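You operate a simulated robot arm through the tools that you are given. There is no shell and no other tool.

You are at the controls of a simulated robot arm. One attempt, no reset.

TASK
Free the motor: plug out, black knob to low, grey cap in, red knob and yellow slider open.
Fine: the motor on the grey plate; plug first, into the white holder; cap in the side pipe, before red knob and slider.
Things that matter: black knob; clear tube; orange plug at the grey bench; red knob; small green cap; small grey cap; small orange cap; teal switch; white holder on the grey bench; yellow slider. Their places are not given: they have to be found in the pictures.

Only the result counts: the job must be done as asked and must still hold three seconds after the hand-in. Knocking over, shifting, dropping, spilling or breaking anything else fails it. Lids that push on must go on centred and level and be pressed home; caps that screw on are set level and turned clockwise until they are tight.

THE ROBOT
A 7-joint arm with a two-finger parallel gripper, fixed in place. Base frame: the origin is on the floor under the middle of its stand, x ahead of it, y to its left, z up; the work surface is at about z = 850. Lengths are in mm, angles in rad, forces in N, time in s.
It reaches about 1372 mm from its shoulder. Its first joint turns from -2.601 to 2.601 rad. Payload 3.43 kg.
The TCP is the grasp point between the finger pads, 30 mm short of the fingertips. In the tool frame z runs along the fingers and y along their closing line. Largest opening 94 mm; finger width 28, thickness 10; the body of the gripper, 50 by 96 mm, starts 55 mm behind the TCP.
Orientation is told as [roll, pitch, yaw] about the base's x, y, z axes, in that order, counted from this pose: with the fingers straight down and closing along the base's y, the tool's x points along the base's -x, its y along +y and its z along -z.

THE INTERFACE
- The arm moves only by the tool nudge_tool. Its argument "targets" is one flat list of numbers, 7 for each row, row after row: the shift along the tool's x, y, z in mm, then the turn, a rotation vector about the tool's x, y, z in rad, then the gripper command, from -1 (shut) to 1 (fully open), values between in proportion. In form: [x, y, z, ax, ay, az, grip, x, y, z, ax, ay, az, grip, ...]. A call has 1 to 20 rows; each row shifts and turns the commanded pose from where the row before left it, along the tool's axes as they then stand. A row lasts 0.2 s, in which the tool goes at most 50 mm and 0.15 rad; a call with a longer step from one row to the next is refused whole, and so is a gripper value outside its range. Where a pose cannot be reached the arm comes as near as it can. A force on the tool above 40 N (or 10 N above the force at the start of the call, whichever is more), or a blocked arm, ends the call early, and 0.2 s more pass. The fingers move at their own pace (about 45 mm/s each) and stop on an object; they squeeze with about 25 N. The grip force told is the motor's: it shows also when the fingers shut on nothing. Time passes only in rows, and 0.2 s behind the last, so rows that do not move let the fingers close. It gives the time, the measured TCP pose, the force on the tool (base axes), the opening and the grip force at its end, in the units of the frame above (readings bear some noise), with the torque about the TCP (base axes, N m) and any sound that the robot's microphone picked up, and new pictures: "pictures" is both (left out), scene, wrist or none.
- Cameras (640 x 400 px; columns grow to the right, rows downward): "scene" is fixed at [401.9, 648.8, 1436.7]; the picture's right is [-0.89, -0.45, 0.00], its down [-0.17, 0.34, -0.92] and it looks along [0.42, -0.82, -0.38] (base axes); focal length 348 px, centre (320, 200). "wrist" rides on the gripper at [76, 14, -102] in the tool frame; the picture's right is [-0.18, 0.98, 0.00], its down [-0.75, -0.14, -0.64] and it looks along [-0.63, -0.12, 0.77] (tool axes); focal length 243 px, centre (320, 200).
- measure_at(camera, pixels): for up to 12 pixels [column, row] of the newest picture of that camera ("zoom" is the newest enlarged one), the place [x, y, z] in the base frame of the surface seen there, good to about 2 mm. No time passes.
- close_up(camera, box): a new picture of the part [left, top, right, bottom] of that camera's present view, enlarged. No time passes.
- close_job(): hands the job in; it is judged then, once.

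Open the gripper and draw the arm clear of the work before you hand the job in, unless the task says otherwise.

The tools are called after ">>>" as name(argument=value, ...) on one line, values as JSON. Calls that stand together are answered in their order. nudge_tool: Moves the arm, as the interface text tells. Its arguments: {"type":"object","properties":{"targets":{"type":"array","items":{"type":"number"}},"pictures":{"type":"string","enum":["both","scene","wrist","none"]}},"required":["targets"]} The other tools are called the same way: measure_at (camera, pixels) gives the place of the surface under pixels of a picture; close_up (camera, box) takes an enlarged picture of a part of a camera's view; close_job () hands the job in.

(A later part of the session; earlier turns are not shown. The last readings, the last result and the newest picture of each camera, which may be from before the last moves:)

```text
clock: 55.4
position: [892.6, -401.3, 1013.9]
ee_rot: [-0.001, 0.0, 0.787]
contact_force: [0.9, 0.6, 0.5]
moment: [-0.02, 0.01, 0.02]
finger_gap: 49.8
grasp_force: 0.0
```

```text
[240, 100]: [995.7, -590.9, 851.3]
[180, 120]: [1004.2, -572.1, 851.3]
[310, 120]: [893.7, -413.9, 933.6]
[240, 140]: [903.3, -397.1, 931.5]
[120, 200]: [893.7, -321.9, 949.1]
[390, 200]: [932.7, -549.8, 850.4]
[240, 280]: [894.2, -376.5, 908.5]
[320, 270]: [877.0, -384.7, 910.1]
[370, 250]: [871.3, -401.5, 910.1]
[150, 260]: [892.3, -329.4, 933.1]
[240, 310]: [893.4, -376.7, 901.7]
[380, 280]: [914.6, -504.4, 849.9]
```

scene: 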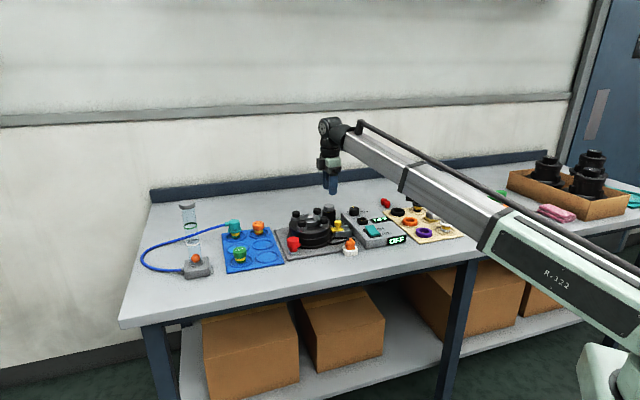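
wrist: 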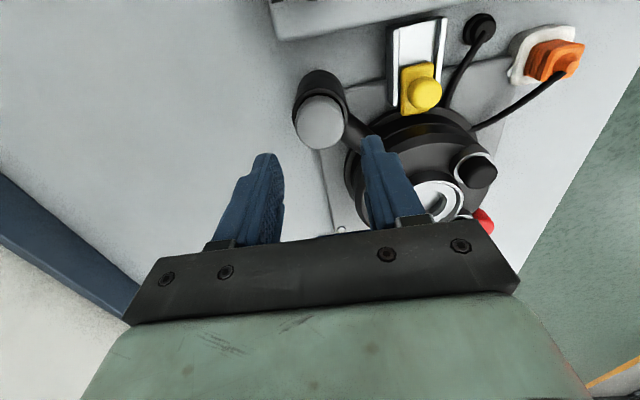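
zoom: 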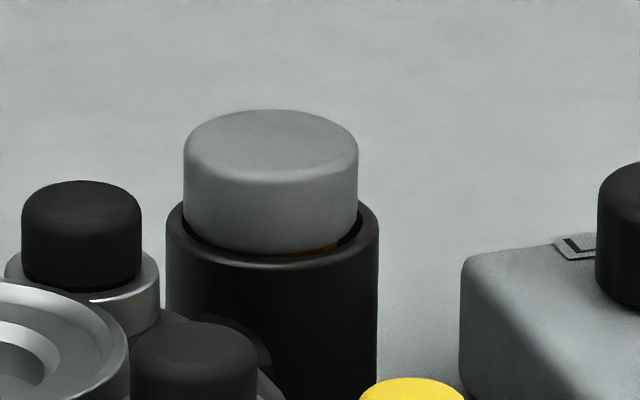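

The head sits down in the mouth but I want it surely home: I close the fingers and press on its centre from straight above (contact expected at TCP z of about 962).

>>> nudge_tool(targets=[0, 0, 0, 0, 0, 0, -1, 0, 0, 10, 0, 0, 0, -1, 0, 0, 15, 0, 0, 0, -1, 0, 0, 15, 0, 0, 0, -1, 0, 0, 6, 0, 0, 0, -1, 0, 0, 2, 0, 0, 0, -1, 0, 0, 1, 0, 0, 0, -1, 0, 0, 1, 0, 0, 0, -1, 0, 0, 1, 0, 0, 0, -1], pictures="scene")

>>> close_up(camera="scene", box=[300, 190, 356, 230])

```text
clock: 57.4
position: [891.8, -401.9, 961.8]
ee_rot: [0.002, -0.001, 0.786]
contact_force: [0.4, -0.1, -0.3]
moment: [0.0, 0.01, -0.05]
finger_gap: 0.1
grasp_force: 24.6
```

scene: 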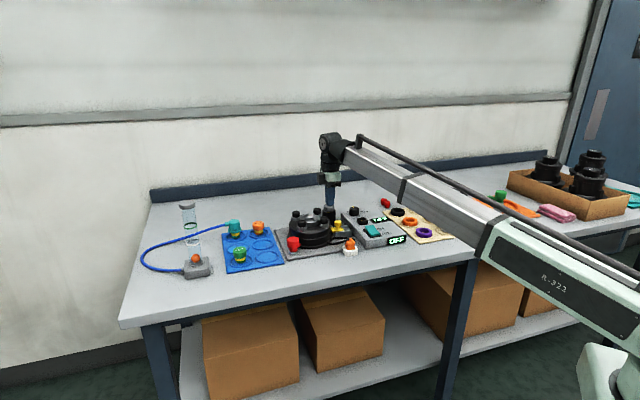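

```text
10.00 times, centred on (328, 210) of scene
```

zoom: 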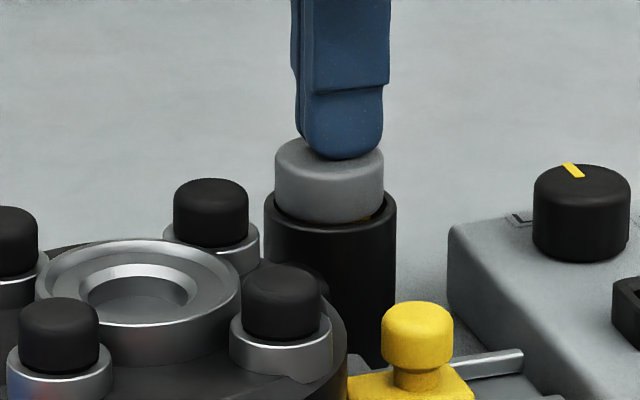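

The closed fingertips are just at the head. I press down in 1 mm steps to around 30-35 N.

>>> nudge_tool(targets=[0, 0, 1, 0, 0, 0, -1, 0, 0, 1, 0, 0, 0, -1, 0, 0, 1, 0, 0, 0, -1, 0, 0, 0, 0, 0, 0, -1], pictures="scene")

>>> close_up(camera="scene", box=[300, 190, 356, 230])

```text
clock: 58.4
position: [892.2, -402.4, 962.4]
ee_rot: [-0.002, 0.0, 0.784]
contact_force: [-2.1, -3.1, 25.7]
moment: [-0.09, 0.07, -0.01]
finger_gap: 0.0
grasp_force: 25.2
```

scene: 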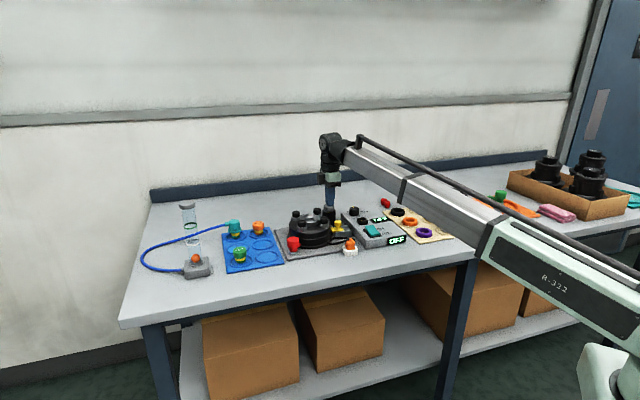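

```text
10.00 times, centred on (328, 210) of scene
```

zoom: 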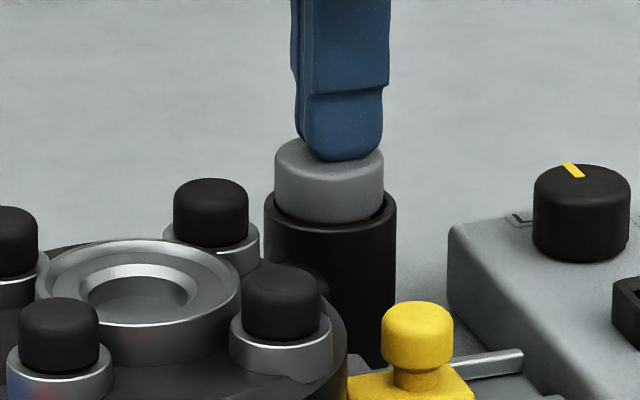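

At 25.7 N the head does not sink (TCP held at 962), so it is bottomed. I give one final 1 mm press and then rise 70 mm.

>>> nudge_tool(targets=[0, 0, 0.8, 0, 0, 0, -1, 0, 0, 0, 0, 0, 0, -1], pictures="none")

>>> nudge_tool(targets=[0, 0, -5, 0, 0, 0, -1, 0, 0, -20, 0, 0, 0, -1, 0, 0, -30, 0, 0, 0, -1, 0, 0, -30, 0, 0, 0, -1], pictures="both")

>>> close_up(camera="scene", box=[270, 203, 366, 263])

>>> close_up(camera="wrist", box=[280, 0, 600, 250])

```text
clock: 59.1
position: [892.5, -402.5, 961.3]
ee_rot: [-0.003, -0.001, 0.785]
contact_force: [-4.3, 0.9, 14.1]
moment: [0.05, 0.13, 0.04]
finger_gap: 0.1
grasp_force: 25.4
stopped in row 2: the force on the tool passed its limit at 41 N (the readings are from after the stop); the commanded pose is now the measured one
```

```text
clock: 60.1
position: [892.0, -402.1, 1046.8]
ee_rot: [0.0, 0.001, 0.786]
contact_force: [-0.4, 0.4, -0.5]
moment: [0.01, 0.04, 0.0]
finger_gap: 0.0
grasp_force: 25.5
```

scene: 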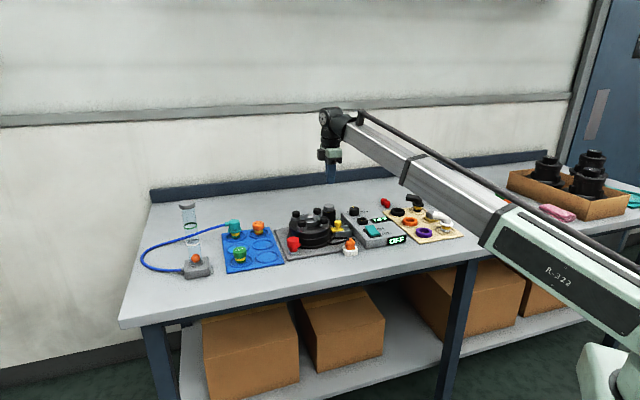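
wrist: 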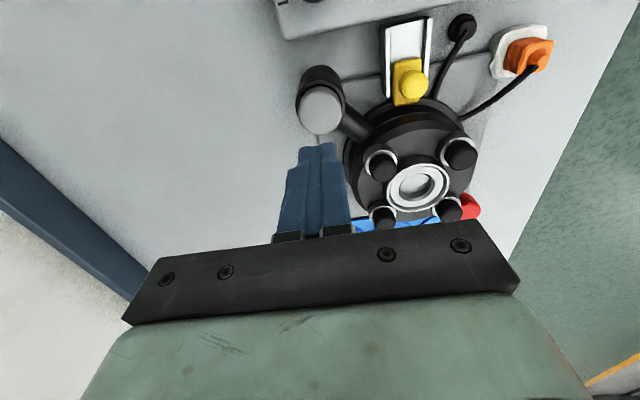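

```text
6.67 times, centred on (318, 233) of scene
```

zoom: 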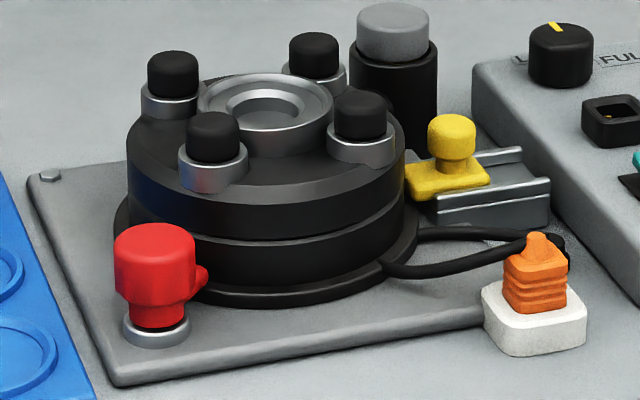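

```text
1.60 times, centred on (440, 125) of wrist
```

zoom: 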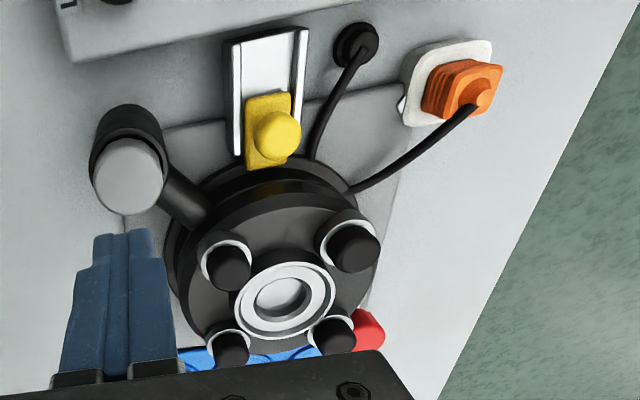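

The cap is firmly home (41 N, no movement). Next, the red knob: I move so the camera looks down on it, around (900,-158).

>>> nudge_tool(targets=[-31.4, 22.8, 0, 0, 0, 0, -1, -31.4, 22.8, 0, 0, 0, 0, -1, -31.4, 22.8, 0, 0, 0, 0, -1, -31.4, 22.8, 0, 0, 0, 0, -1, -31.4, 22.8, 0, 0, 0, 0, -1, -31.4, 22.8, 0, 0, 0, 0, -1, -31.4, 22.8, 0, 0, 0, 0, -1, 0, 0, 18, 0, 0, 0, -1, 0, 0, 18, 0, 0, 0, -1, 0, 0, 0, 0, 0, 0, -1], pictures="both")

>>> close_up(camera="wrist", box=[220, 0, 420, 125])

>>> close_up(camera="scene", box=[280, 225, 312, 260])

```text
clock: 62.3
position: [935.4, -133.8, 1006.9]
ee_rot: [-0.003, -0.001, 0.786]
contact_force: [-1.1, 0.0, 0.6]
moment: [0.0, 0.0, 0.03]
finger_gap: 0.0
grasp_force: 25.4
```

scene: 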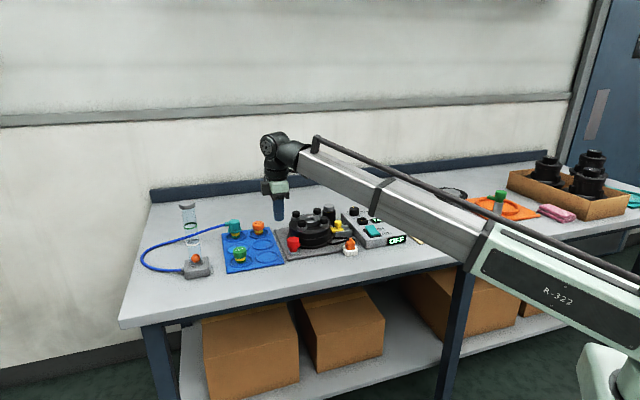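
wrist: 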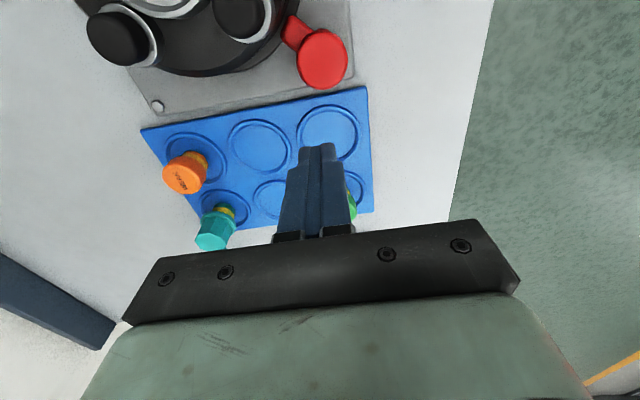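

```text
3.20 times, centred on (320, 62) of wrist
```

zoom: 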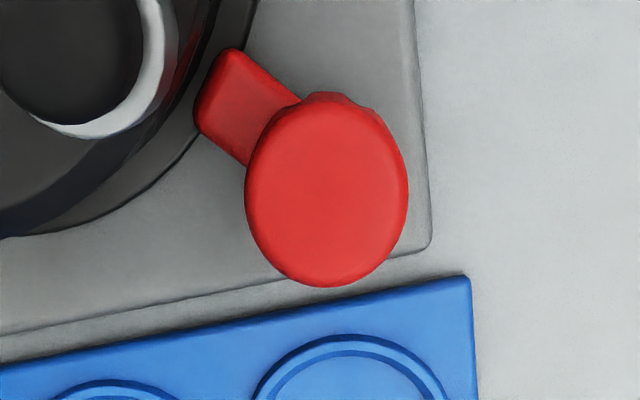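

```text
11.43 times, centred on (296, 242) of scene
```

zoom: 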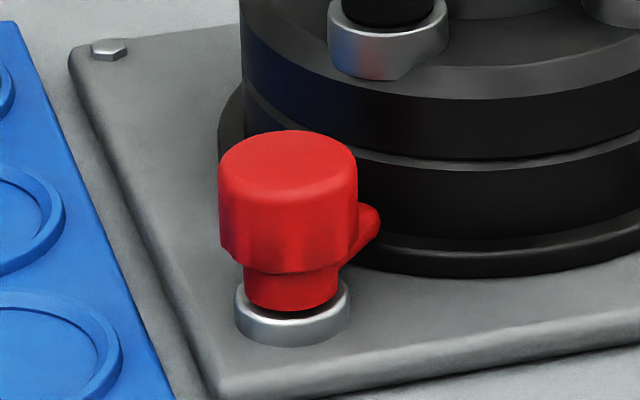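

The red knob carries a clamp arm reaching over the motor's flange: closed now. I measure the knob head, the arm tip and the flange around it.

>>> close_up(camera="wrist", box=[220, 0, 420, 125])

>>> measure_at(camera="zoom", pixels=[[250, 190], [405, 190], [325, 105], [325, 280], [270, 130], [385, 135], [265, 240], [385, 245], [328, 195], [225, 70], [205, 110], [245, 110]])

>>> measure_at(camera="wrist", pixels=[[270, 65], [240, 72], [200, 73], [330, 40], [352, 76], [320, 95], [158, 106], [228, 15], [290, 22], [283, 35], [300, 85], [280, 50]])

```text
3.20 times, centred on (320, 62) of wrist
```

zoom: 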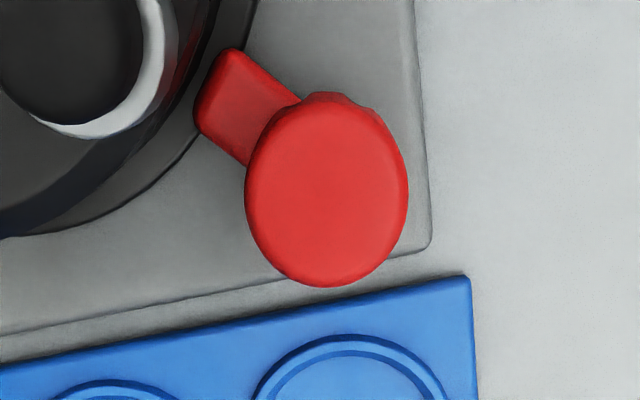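

```text
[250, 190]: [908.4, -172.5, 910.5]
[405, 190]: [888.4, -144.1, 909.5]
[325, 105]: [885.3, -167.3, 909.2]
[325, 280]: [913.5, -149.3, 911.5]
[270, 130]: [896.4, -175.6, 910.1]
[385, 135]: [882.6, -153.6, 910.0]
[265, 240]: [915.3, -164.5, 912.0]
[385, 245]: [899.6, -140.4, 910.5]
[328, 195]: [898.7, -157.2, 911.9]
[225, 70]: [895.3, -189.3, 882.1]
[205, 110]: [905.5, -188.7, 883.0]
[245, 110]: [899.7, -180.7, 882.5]
```

```text
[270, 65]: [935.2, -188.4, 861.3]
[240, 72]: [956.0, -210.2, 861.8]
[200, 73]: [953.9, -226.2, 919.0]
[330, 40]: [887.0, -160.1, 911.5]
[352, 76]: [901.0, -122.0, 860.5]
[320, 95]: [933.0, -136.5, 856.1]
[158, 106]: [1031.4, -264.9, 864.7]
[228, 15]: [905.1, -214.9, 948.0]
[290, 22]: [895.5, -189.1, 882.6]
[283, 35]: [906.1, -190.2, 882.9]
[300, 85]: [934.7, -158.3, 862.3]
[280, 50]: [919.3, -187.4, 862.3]
```

Knob centre is (898.7,-158.4), head top z 911.5, arm pointing at -87° toward the motor at z 882. I measure the motor body's outline to be sure the fingers have room to turn.

>>> close_up(camera="scene", box=[270, 203, 366, 263])

>>> measure_at(camera="zoom", pixels=[[265, 105], [140, 170], [200, 215], [290, 220], [380, 175], [135, 260], [215, 260], [250, 280], [212, 130], [172, 70], [210, 170], [120, 240]])

```text
6.67 times, centred on (318, 233) of scene
```

zoom: 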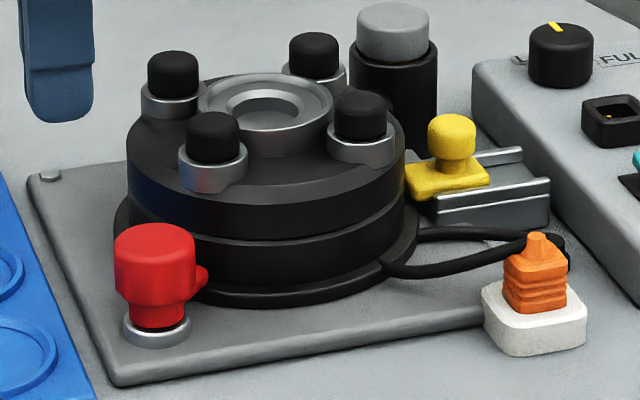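

```text
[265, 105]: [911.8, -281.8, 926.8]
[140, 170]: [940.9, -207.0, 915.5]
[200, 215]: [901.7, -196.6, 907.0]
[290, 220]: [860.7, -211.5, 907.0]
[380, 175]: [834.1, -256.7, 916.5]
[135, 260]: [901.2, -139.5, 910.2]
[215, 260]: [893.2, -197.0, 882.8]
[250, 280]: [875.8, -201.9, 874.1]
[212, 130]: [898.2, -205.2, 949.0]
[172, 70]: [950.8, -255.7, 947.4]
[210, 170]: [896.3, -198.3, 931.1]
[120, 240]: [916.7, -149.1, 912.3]
```

The motor wall is about 10 mm clear of the finger sweep when gripped. I turn to yaw -0.785 (to then turn the knob counter-clockwise), open to about 46 mm and move above the knob.

>>> nudge_tool(targets=[0, 0, 0, 0, 0, 0.1428, -0.03, 0, 0, 0, 0, 0, 0.1428, -0.03, 0, 0, 0, 0, 0, 0.1428, -0.03, 0, 0, 0, 0, 0, 0.1428, -0.03, 0, 0, 0, 0, 0, 0.1428, -0.03, 0, 0, 0, 0, 0, 0.1428, -0.03, 0, 0, 0, 0, 0, 0.1428, -0.03, 0, 0, 0, 0, 0, 0.1428, -0.03, 0, 0, 0, 0, 0, 0.1428, -0.03, 0, 0, 0, 0, 0, 0.1428, -0.03, 0, 0, 0, 0, 0, 0.143, -0.03, 4.3, -21.6, 0, 0, 0, 0, -0.03, 4.3, -21.6, 0, 0, 0, 0, -0.03, 0, 0, 30, 0, 0, 0, -0.03, 0, 0, 0, 0, 0, 0, -0.03], pictures="both")

>>> close_up(camera="wrist", box=[220, 60, 420, 185])

```text
clock: 65.5
position: [901.3, -157.9, 978.7]
ee_rot: [0.001, -0.002, -0.784]
contact_force: [0.4, 1.1, -0.1]
moment: [0.01, 0.0, -0.01]
finger_gap: 45.6
grasp_force: 0.0
```

scene: 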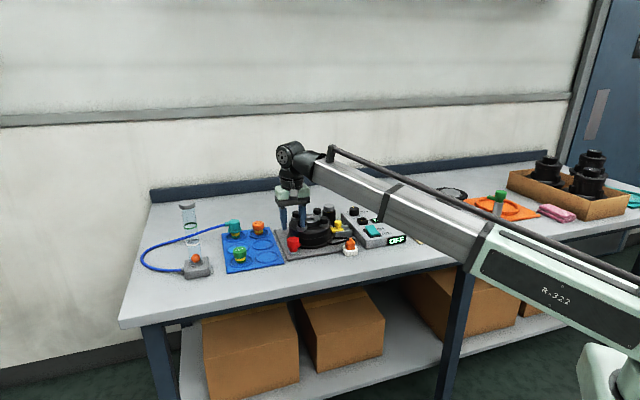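
wrist: 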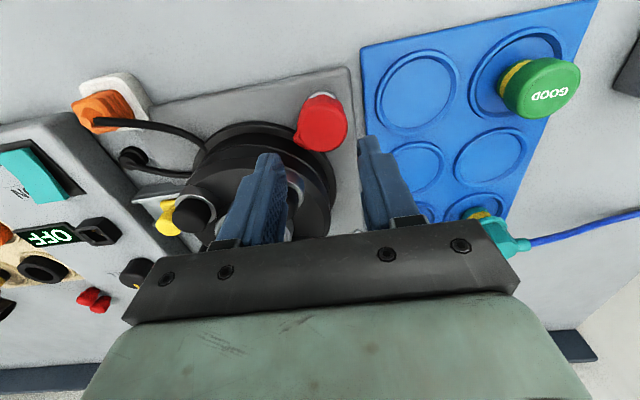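

```text
3.20 times, centred on (320, 122) of wrist
```

zoom: 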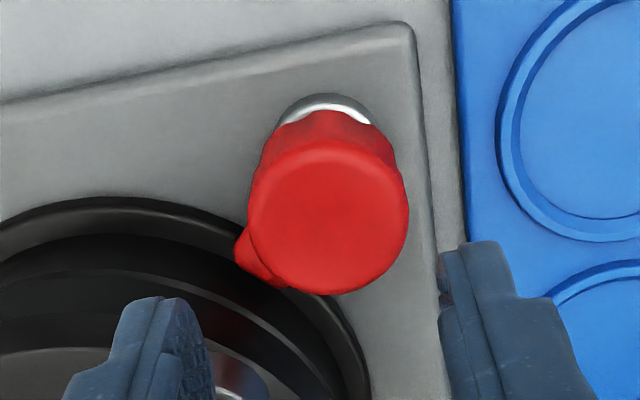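

I recheck the knob's head from this side before coming down.

>>> measure_at(camera="zoom", pixels=[[252, 205], [407, 215], [330, 290], [330, 150], [275, 265], [385, 270], [285, 160], [385, 165], [328, 220], [245, 250]])

>>> nudge_tool(targets=[0, 0, 0, 0, 0, 0, -0.03], pictures="none")

```text
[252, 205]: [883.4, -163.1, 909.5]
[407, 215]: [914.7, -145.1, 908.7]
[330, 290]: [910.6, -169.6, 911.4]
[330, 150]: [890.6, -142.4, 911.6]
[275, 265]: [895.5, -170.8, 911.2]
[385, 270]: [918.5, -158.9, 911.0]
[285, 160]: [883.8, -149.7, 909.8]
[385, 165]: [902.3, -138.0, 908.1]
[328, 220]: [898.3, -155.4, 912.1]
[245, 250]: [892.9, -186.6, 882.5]
```

```text
clock: 65.9
position: [901.3, -158.1, 980.2]
ee_rot: [-0.001, -0.001, -0.784]
contact_force: [0.4, -0.1, -0.5]
moment: [0.01, -0.03, -0.01]
finger_gap: 45.7
grasp_force: 0.0
```

Averaging both views, the knob centre is about (899.5,-157.2). I correct by (-1.8,+0.8) and descend part way to check finger clearance to the motor.

>>> nudge_tool(targets=[1.7, -0.7, 14, 0, 0, 0, -0.03, 0, 0, 14, 0, 0, 0, -0.03, 0, 0, 0, 0, 0, 0, -0.03], pictures="both")

>>> close_up(camera="wrist", box=[200, 90, 440, 240])

>>> close_up(camera="scene", box=[270, 200, 334, 260])

```text
clock: 66.7
position: [898.6, -157.7, 950.3]
ee_rot: [0.0, -0.003, -0.786]
contact_force: [0.5, 0.5, -0.1]
moment: [0.03, -0.03, 0.01]
finger_gap: 45.6
grasp_force: 0.1
```

scene: 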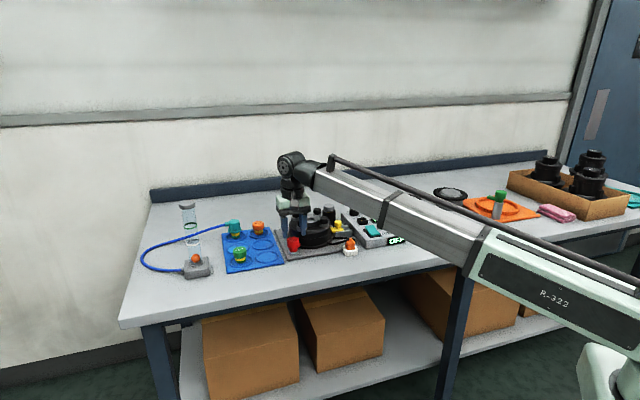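
wrist: 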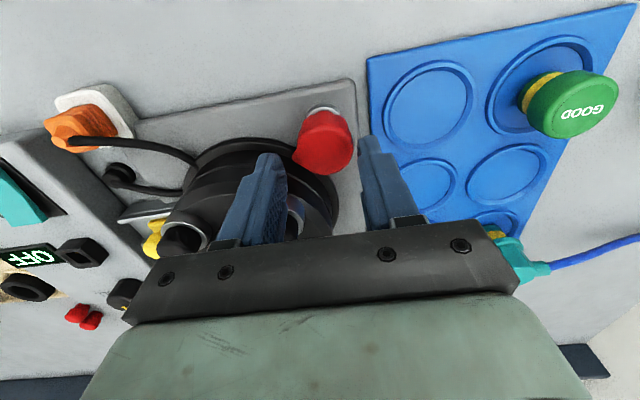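

```text
2.67 times, centred on (320, 165) of wrist
```

zoom: 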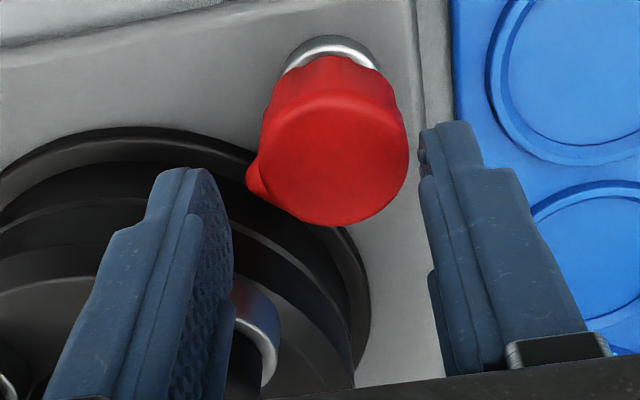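

```text
6.67 times, centred on (302, 230) of scene
```

zoom: 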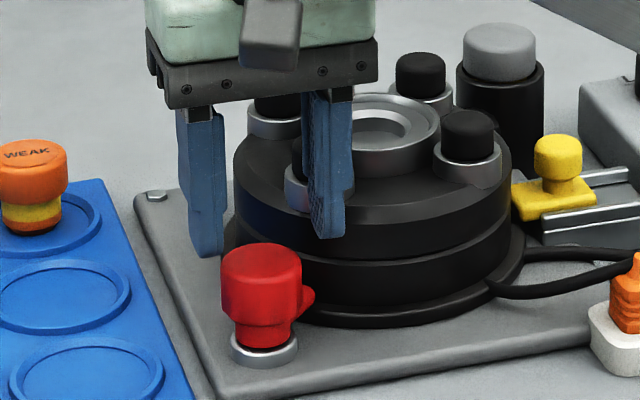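

The fingers straddle the head with clearance to the motor. I descend to TCP z 918 and close on the head.

>>> nudge_tool(targets=[0, 0.5, 12, 0, 0, 0, -0.03, 0, 0, 10, 0, 0, 0, -0.03, 0, 0, 9, 0, 0, 0, -0.03, 0, 0, 0, 0, 0, 0, -0.03], pictures="both")

>>> close_up(camera="wrist", box=[200, 90, 440, 240])

>>> close_up(camera="scene", box=[270, 200, 334, 260])

```text
clock: 67.7
position: [899.0, -156.7, 917.8]
ee_rot: [-0.001, -0.003, -0.785]
contact_force: [-0.2, 0.0, 0.1]
moment: [-0.02, 0.01, -0.01]
finger_gap: 45.5
grasp_force: 0.0
```

scene: 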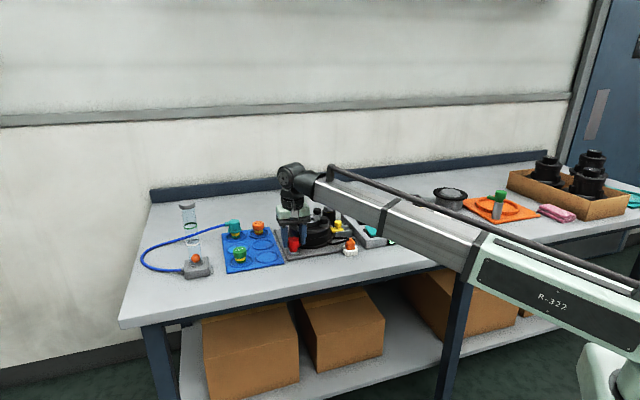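
wrist: 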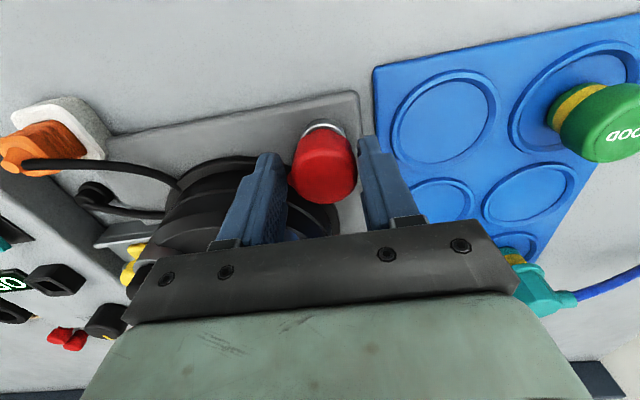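

```text
2.67 times, centred on (320, 165) of wrist
```

zoom: 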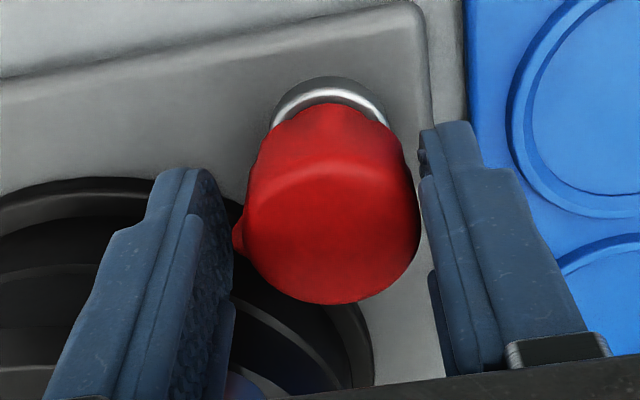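

```text
6.67 times, centred on (302, 230) of scene
```

zoom: 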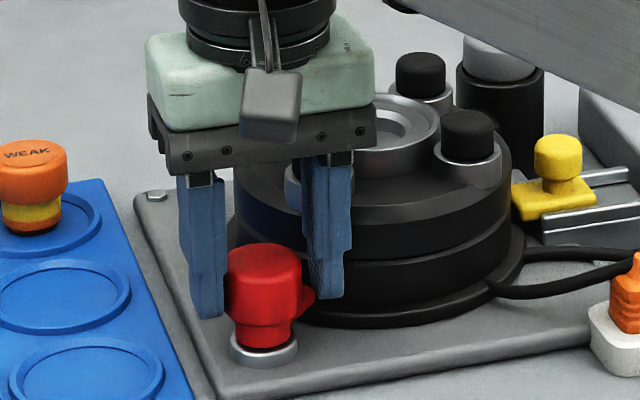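

Fingers are beside the head, tips above the arm. I close the grip.

>>> nudge_tool(targets=[0, 0, 0, 0, 0, 0, -0.3, 0, 0, 0, 0, 0, 0, -1, 0, 0, 0, 0, 0, 0, -1, 0, 0, 0, 0, 0, 0, -1], pictures="wrist")

>>> close_up(camera="wrist", box=[200, 90, 440, 240])

```text
clock: 68.7
position: [901.4, -157.0, 917.1]
ee_rot: [0.003, 0.0, -0.784]
contact_force: [18.0, 17.1, 0.6]
moment: [0.33, -0.14, 0.03]
finger_gap: 36.6
grasp_force: 45.1
```

wrist: 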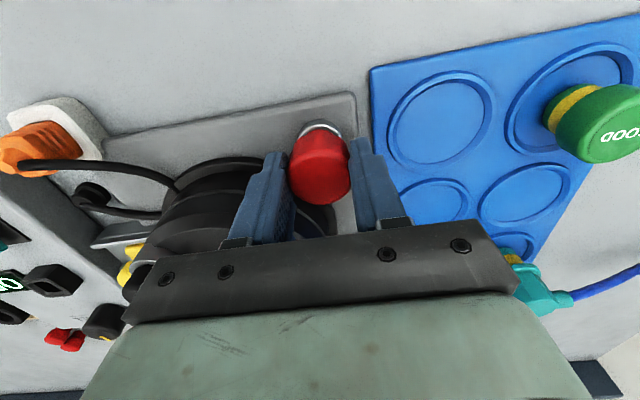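

```text
2.67 times, centred on (320, 165) of wrist
```

zoom: 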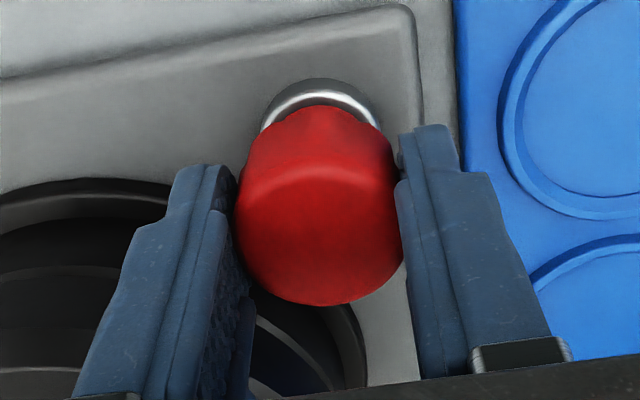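

Grip at gap 36.6 with a 25 N push along tool +y: I shift 2.2 mm that way to relieve it and then try 0.2 rad counter-clockwise.

>>> nudge_tool(targets=[0, 1.1, 0, 0, 0, 0, -1, 0, 1.1, 0, 0, 0, 0, -1, 0, 0, 0, 0, 0, 0, -1], pictures="none")

>>> nudge_tool(targets=[0, 0, 0, 0, 0, -0.05, -1, 0, 0, 0, 0, 0, -0.05, -1, 0, 0, 0, 0, 0, -0.05, -1, 0, 0, 0, 0, 0, -0.05, -1, 0, 0, 0, 0, 0, 0, -1], pictures="both")

>>> close_up(camera="wrist", box=[200, 90, 440, 240])

>>> close_up(camera="scene", box=[270, 200, 334, 260])

```text
clock: 69.5
position: [901.7, -154.9, 918.1]
ee_rot: [-0.003, -0.004, -0.784]
contact_force: [9.3, 12.3, -7.2]
moment: [-0.08, -1.31, 0.03]
finger_gap: 36.7
grasp_force: 44.4
```

```text
clock: 70.7
position: [901.4, -156.5, 918.6]
ee_rot: [-0.002, 0.001, -0.587]
contact_force: [15.0, 6.0, -29.6]
moment: [-0.22, -0.86, 0.0]
finger_gap: 36.8
grasp_force: 45.2
```

scene: 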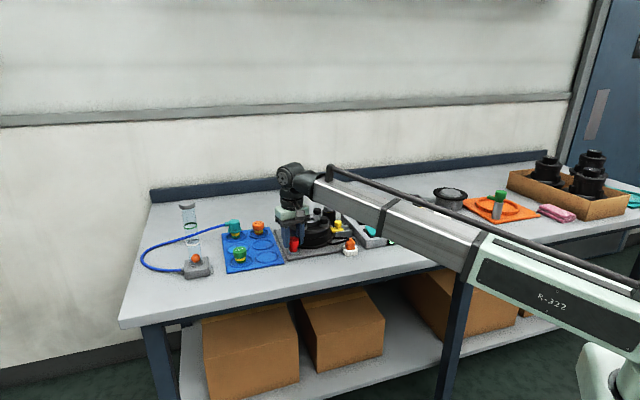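
wrist: 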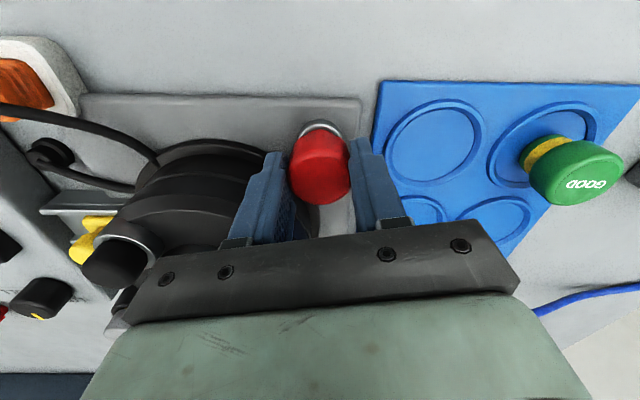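

```text
2.67 times, centred on (320, 165) of wrist
```

zoom: 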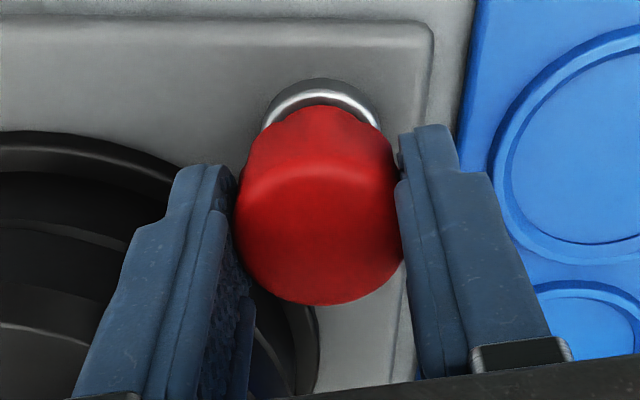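

```text
6.67 times, centred on (302, 230) of scene
```

zoom: 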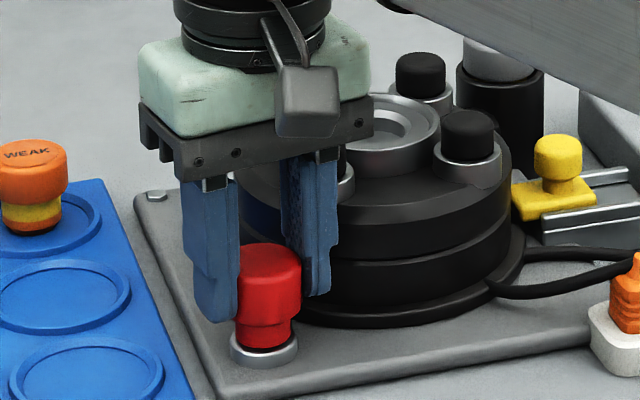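

The clamp arm swings with the fingers and there is no resisting torque. I relieve the load (x -0.9, y +1.3, z +2.4) and turn 0.3 rad more.

>>> nudge_tool(targets=[-0.9, 1.3, 2.4, 0, 0, 0, -1, 0, 0, 0, 0, 0, -0.1, -1, 0, 0, 0, 0, 0, -0.1, -1, 0, 0, 0, 0, 0, -0.1, -1, 0, 0, 0, 0, 0, 0, -1], pictures="wrist")

```text
clock: 71.9
position: [900.2, -156.9, 918.9]
ee_rot: [-0.001, 0.0, -0.286]
contact_force: [3.8, -5.4, 8.9]
moment: [0.86, 0.88, 0.02]
finger_gap: 36.6
grasp_force: 44.7
```

wrist: 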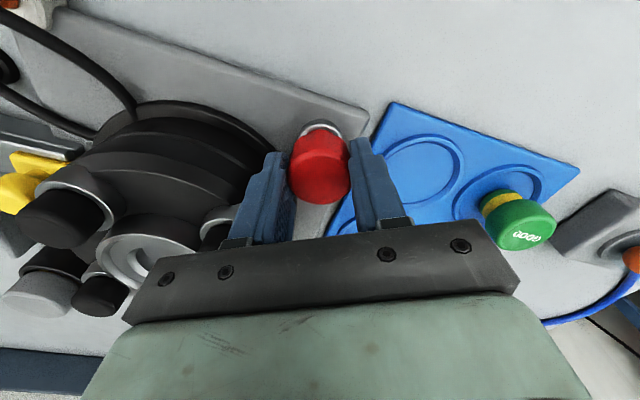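

Loads are small. I turn another 0.4 rad with a slight correction.

>>> nudge_tool(targets=[-0.4, -0.3, -0.7, 0, 0, -0.1, -1, 0, 0, 0, 0, 0, -0.1, -1, 0, 0, 0, 0, 0, -0.1, -1, 0, 0, 0, 0, 0, -0.1, -1, 0, 0, 0, 0, 0, 0, -1], pictures="both")

>>> close_up(camera="scene", box=[270, 200, 334, 260])

```text
clock: 73.1
position: [901.3, -156.3, 918.7]
ee_rot: [-0.003, 0.0, 0.117]
contact_force: [-15.8, -7.9, -11.5]
moment: [-0.06, -0.38, 0.01]
finger_gap: 36.4
grasp_force: 45.2
```

scene: 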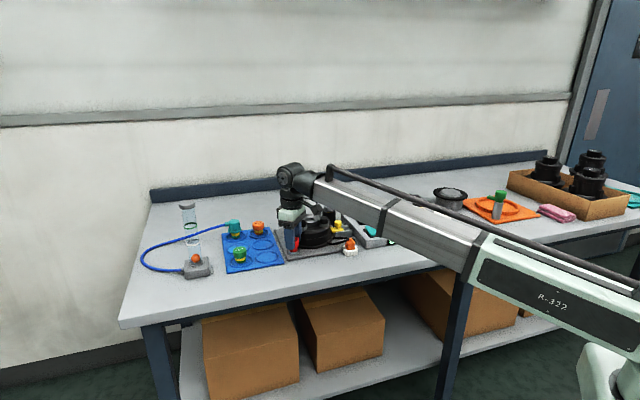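
wrist: 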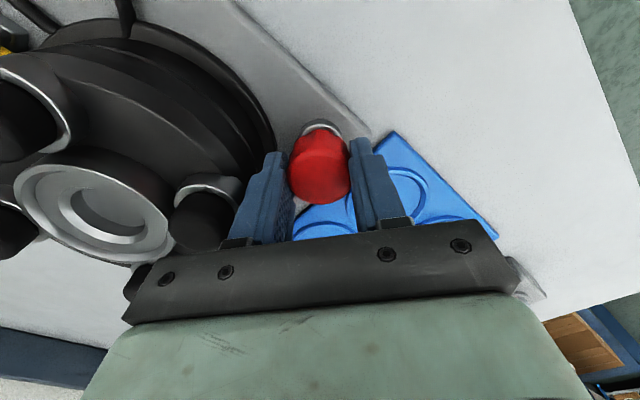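

```text
6.67 times, centred on (302, 230) of scene
```

zoom: 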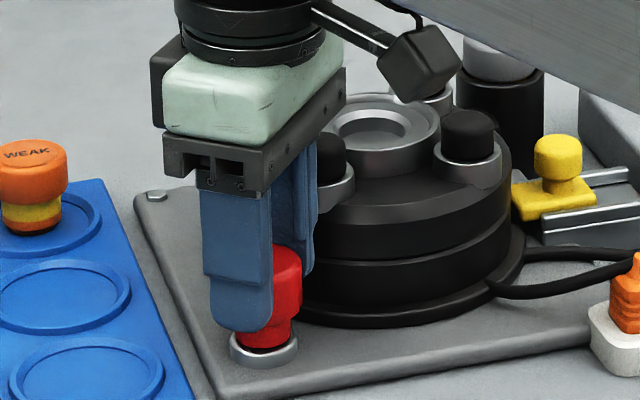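

Still turning freely. I correct the load and turn another 0.35 rad.

>>> nudge_tool(targets=[1.6, -0.6, 1.1, 0, 0, 0, -1, 0, 0, 0, 0, 0, -0.1, -1, 0, 0, 0, 0, 0, -0.1, -1, 0, 0, 0, 0, 0, -0.15, -1, 0, 0, 0, 0, 0, 0, -1], pictures="wrist")

```text
clock: 74.3
position: [900.0, -156.9, 919.3]
ee_rot: [-0.004, -0.002, 0.464]
contact_force: [3.9, -8.9, 10.0]
moment: [0.45, -0.61, -0.92]
finger_gap: 36.5
grasp_force: 45.1
```

wrist: 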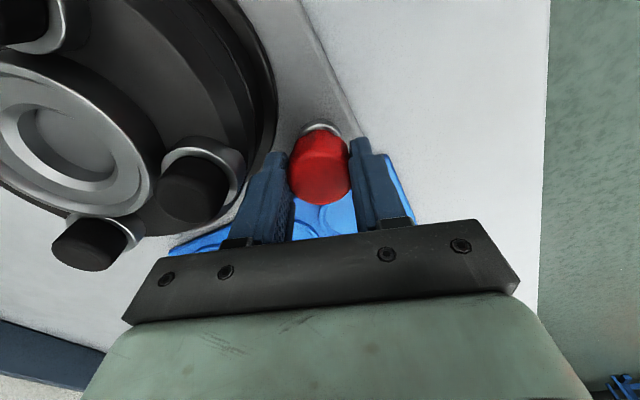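

A -0.92 N m torque now resists: it has come against its stop after about 1.2 rad. I look closely.

>>> close_up(camera="wrist", box=[200, 90, 440, 240])

>>> close_up(camera="scene", box=[270, 200, 334, 260])

```text
2.67 times, centred on (320, 165) of wrist
```

zoom: 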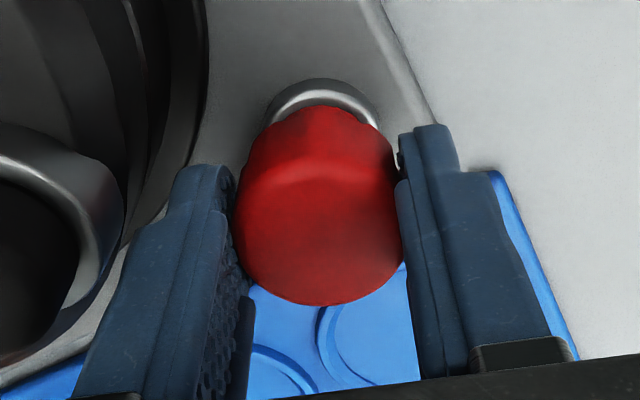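

```text
6.67 times, centred on (302, 230) of scene
```

zoom: 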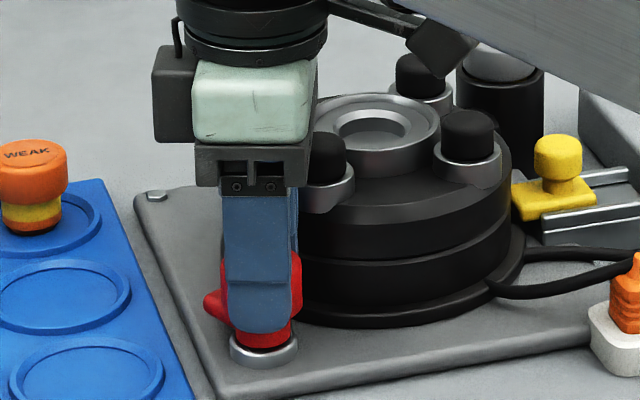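

The arm now points away from the motor (scene zoom (212,305)). I try 0.1 rad more to confirm it is the stop.

>>> nudge_tool(targets=[-0.3, -0.8, -0.9, 0, 0, 0, -1, 0, 0, 0, 0, 0, -0.05, -1, 0, 0, 0, 0, 0, -0.05, -1, 0, 0, 0, 0, 0, 0, -1], pictures="wrist")

>>> close_up(camera="wrist", box=[200, 90, 440, 240])

```text
clock: 75.3
position: [900.1, -156.3, 917.2]
ee_rot: [-0.002, 0.002, 0.564]
contact_force: [-1.8, -10.9, -1.4]
moment: [0.42, 0.32, -0.88]
finger_gap: 37.2
grasp_force: 44.8
```

wrist: 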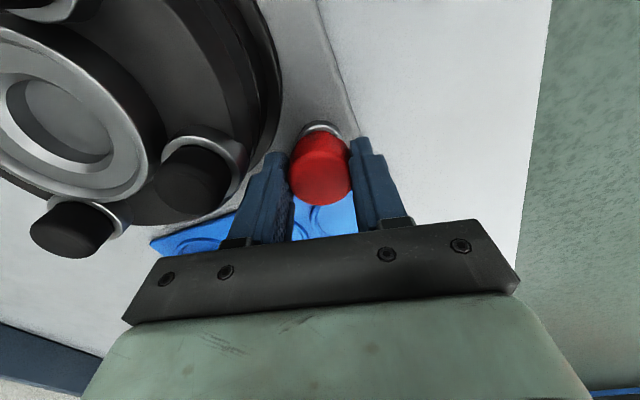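

```text
2.67 times, centred on (320, 165) of wrist
```

zoom: 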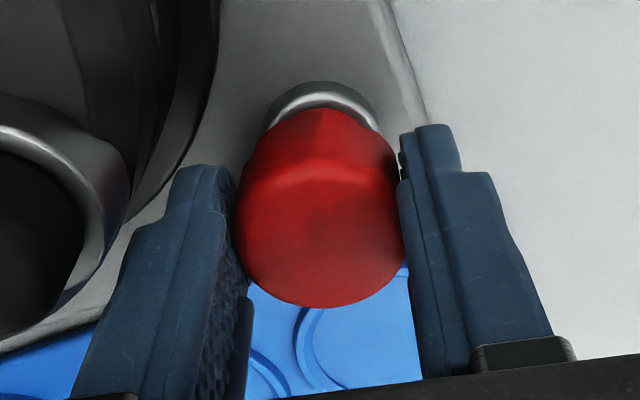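

The head no longer follows (torque saturates at -0.88 N m), so it is at its open stop. I open slightly and rise straight up.

>>> nudge_tool(targets=[0, 0, 0, 0, 0, 0, -0.1, 0, 0, 0, 0, 0, 0, -0.1, 0, 0, -6, 0, 0, 0, -0.1, 0, 0, -20, 0, 0, 0, -0.1, 0, 0, -30, 0, 0, 0, -0.1, 0, 0, -40, 0, 0, 0, -0.1, -30, 0, 0, 0, 0, 0, -0.1, 0, 0, 0, 0, 0, 0, -0.1], pictures="both")

>>> close_up(camera="wrist", box=[220, 30, 420, 155])

>>> close_up(camera="scene", box=[270, 200, 366, 260])

```text
clock: 77.1
position: [926.0, -139.9, 1014.2]
ee_rot: [0.0, -0.001, 0.563]
contact_force: [-0.7, 0.0, -0.2]
moment: [0.0, 0.02, 0.0]
finger_gap: 42.3
grasp_force: 0.1
```

scene: 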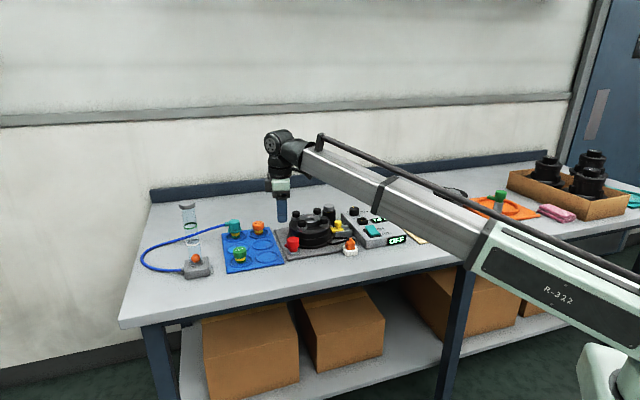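
wrist: 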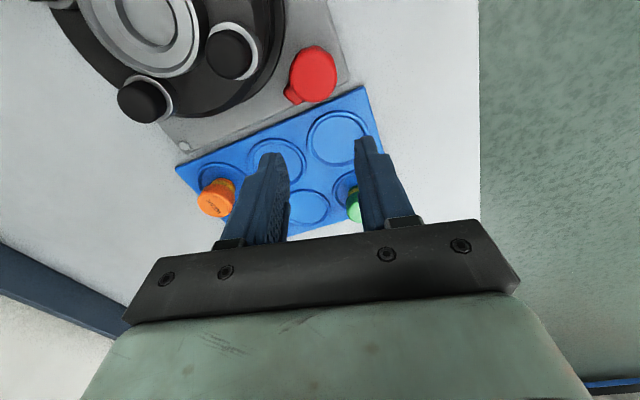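

```text
3.20 times, centred on (320, 92) of wrist
```

zoom: 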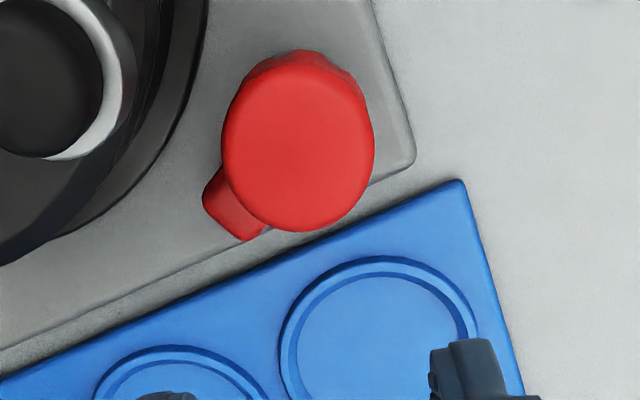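

```text
6.67 times, centred on (318, 230) of scene
```

zoom: 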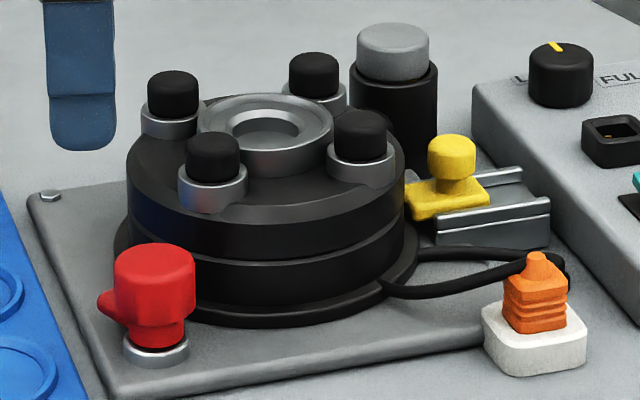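

The clamp arm is off the flange now. I measure its tip angle for the record, then turn to the yellow slider.

>>> measure_at(camera="wrist", pixels=[[290, 95], [297, 103], [286, 88], [311, 75], [300, 98]])

>>> close_up(camera="scene", box=[326, 214, 358, 240])

>>> measure_at(camera="zoom", pixels=[[205, 100], [205, 130], [215, 175], [165, 180], [190, 225], [270, 190], [290, 160], [400, 150], [330, 195], [430, 215], [330, 230], [330, 250]])

```text
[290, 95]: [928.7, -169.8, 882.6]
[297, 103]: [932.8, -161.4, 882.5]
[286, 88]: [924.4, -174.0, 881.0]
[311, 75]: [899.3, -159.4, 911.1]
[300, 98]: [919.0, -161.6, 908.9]
```

```text
15.38 times, centred on (342, 227) of scene
```

zoom: 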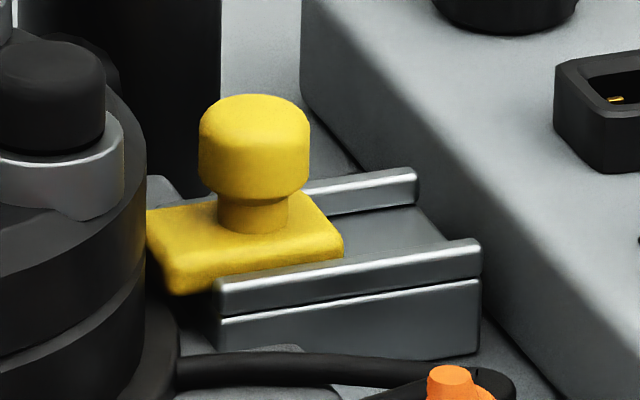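

```text
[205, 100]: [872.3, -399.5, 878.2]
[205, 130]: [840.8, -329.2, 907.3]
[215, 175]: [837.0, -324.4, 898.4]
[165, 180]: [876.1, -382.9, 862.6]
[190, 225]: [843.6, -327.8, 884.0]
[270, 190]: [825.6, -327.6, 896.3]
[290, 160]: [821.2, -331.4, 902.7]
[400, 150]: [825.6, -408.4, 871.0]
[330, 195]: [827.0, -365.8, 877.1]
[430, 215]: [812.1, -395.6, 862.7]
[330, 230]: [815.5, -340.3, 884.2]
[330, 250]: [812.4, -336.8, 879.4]
```

The red arm now points to about -20°, well off the motor. For the slider, I move to look down on it along its rail with yaw about 0.735.

>>> nudge_tool(targets=[28.9, -22.1, 0, 0, 0, 0, -0.1, 28.9, -22.1, 0, 0, 0, 0, -0.1, 28.9, -22.1, 0, 0, 0, 0, -0.1, 28.9, -22.1, 0, 0, 0, 0, -0.1, 28.9, -22.1, 0, 0, 0, 0, -0.1, 0, 0, 0, 0, 0, -0.086, -0.1, 0, 0, 0, 0, 0, -0.086, -0.1, 0, 0, 0, 0, 0, 0, -0.1], pictures="both")

>>> close_up(camera="wrist", box=[240, 0, 400, 120])

```text
clock: 78.9
position: [862.7, -310.8, 1014.4]
ee_rot: [-0.001, 0.0, 0.739]
contact_force: [0.7, 0.1, -0.2]
moment: [-0.03, -0.02, -0.01]
finger_gap: 42.4
grasp_force: 0.1
```

scene: 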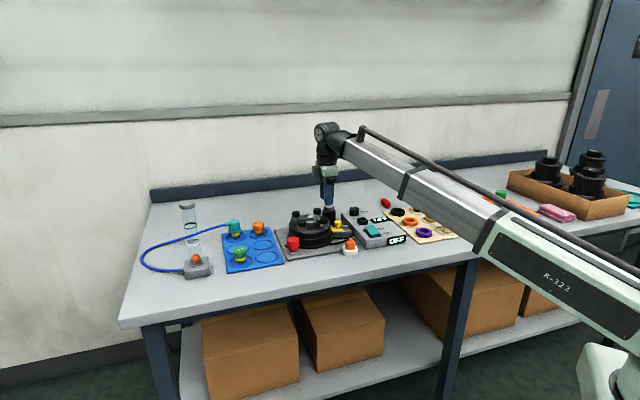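
wrist: 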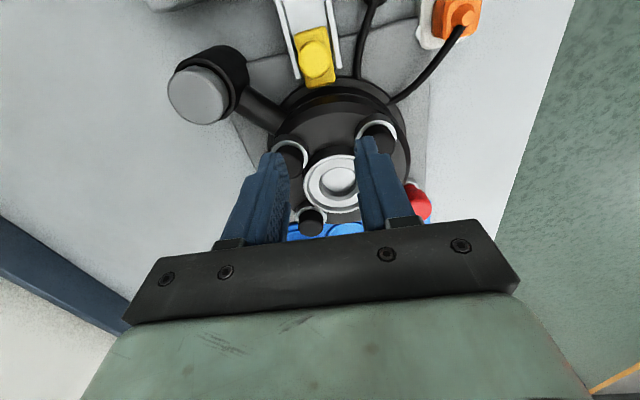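

```text
3.33 times, centred on (320, 60) of wrist
```

zoom: 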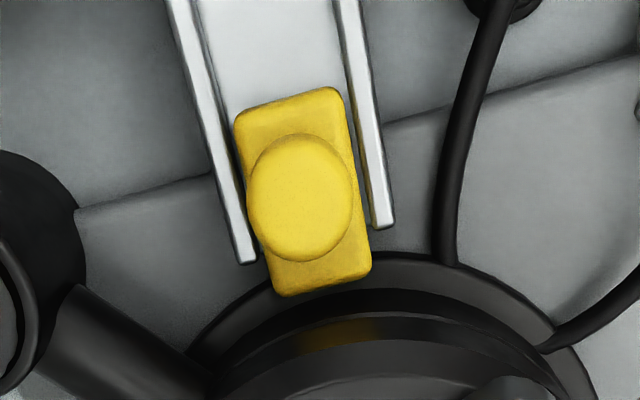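

The yellow slider's tongue overlaps the motor flange; the rail runs away from the motor towards the box. I measure the slider's knob, plate corners and rails.

>>> measure_at(camera="zoom", pixels=[[250, 190], [350, 190], [300, 140], [300, 255], [300, 195], [240, 125], [335, 95], [283, 290], [367, 270], [180, 20], [245, 255], [385, 220]])

>>> measure_at(camera="wrist", pixels=[[345, 10], [355, 65], [288, 5], [313, 75], [290, 160], [375, 135], [310, 222], [335, 180], [362, 60], [395, 95], [405, 150], [300, 90]])

```text
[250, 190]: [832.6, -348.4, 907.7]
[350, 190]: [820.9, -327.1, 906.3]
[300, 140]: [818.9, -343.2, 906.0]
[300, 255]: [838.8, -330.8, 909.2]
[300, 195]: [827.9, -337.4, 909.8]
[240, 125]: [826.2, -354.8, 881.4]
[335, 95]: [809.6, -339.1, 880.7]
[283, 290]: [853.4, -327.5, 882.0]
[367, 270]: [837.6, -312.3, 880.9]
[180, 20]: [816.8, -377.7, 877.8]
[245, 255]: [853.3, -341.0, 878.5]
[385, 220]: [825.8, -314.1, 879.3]
```

```text
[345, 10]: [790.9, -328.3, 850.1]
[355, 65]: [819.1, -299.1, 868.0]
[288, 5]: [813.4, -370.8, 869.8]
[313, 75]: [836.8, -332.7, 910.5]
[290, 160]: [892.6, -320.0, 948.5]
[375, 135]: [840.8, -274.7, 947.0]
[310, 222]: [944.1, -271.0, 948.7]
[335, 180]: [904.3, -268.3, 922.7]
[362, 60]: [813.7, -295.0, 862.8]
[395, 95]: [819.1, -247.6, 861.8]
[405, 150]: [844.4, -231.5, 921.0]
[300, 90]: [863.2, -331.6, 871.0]
```

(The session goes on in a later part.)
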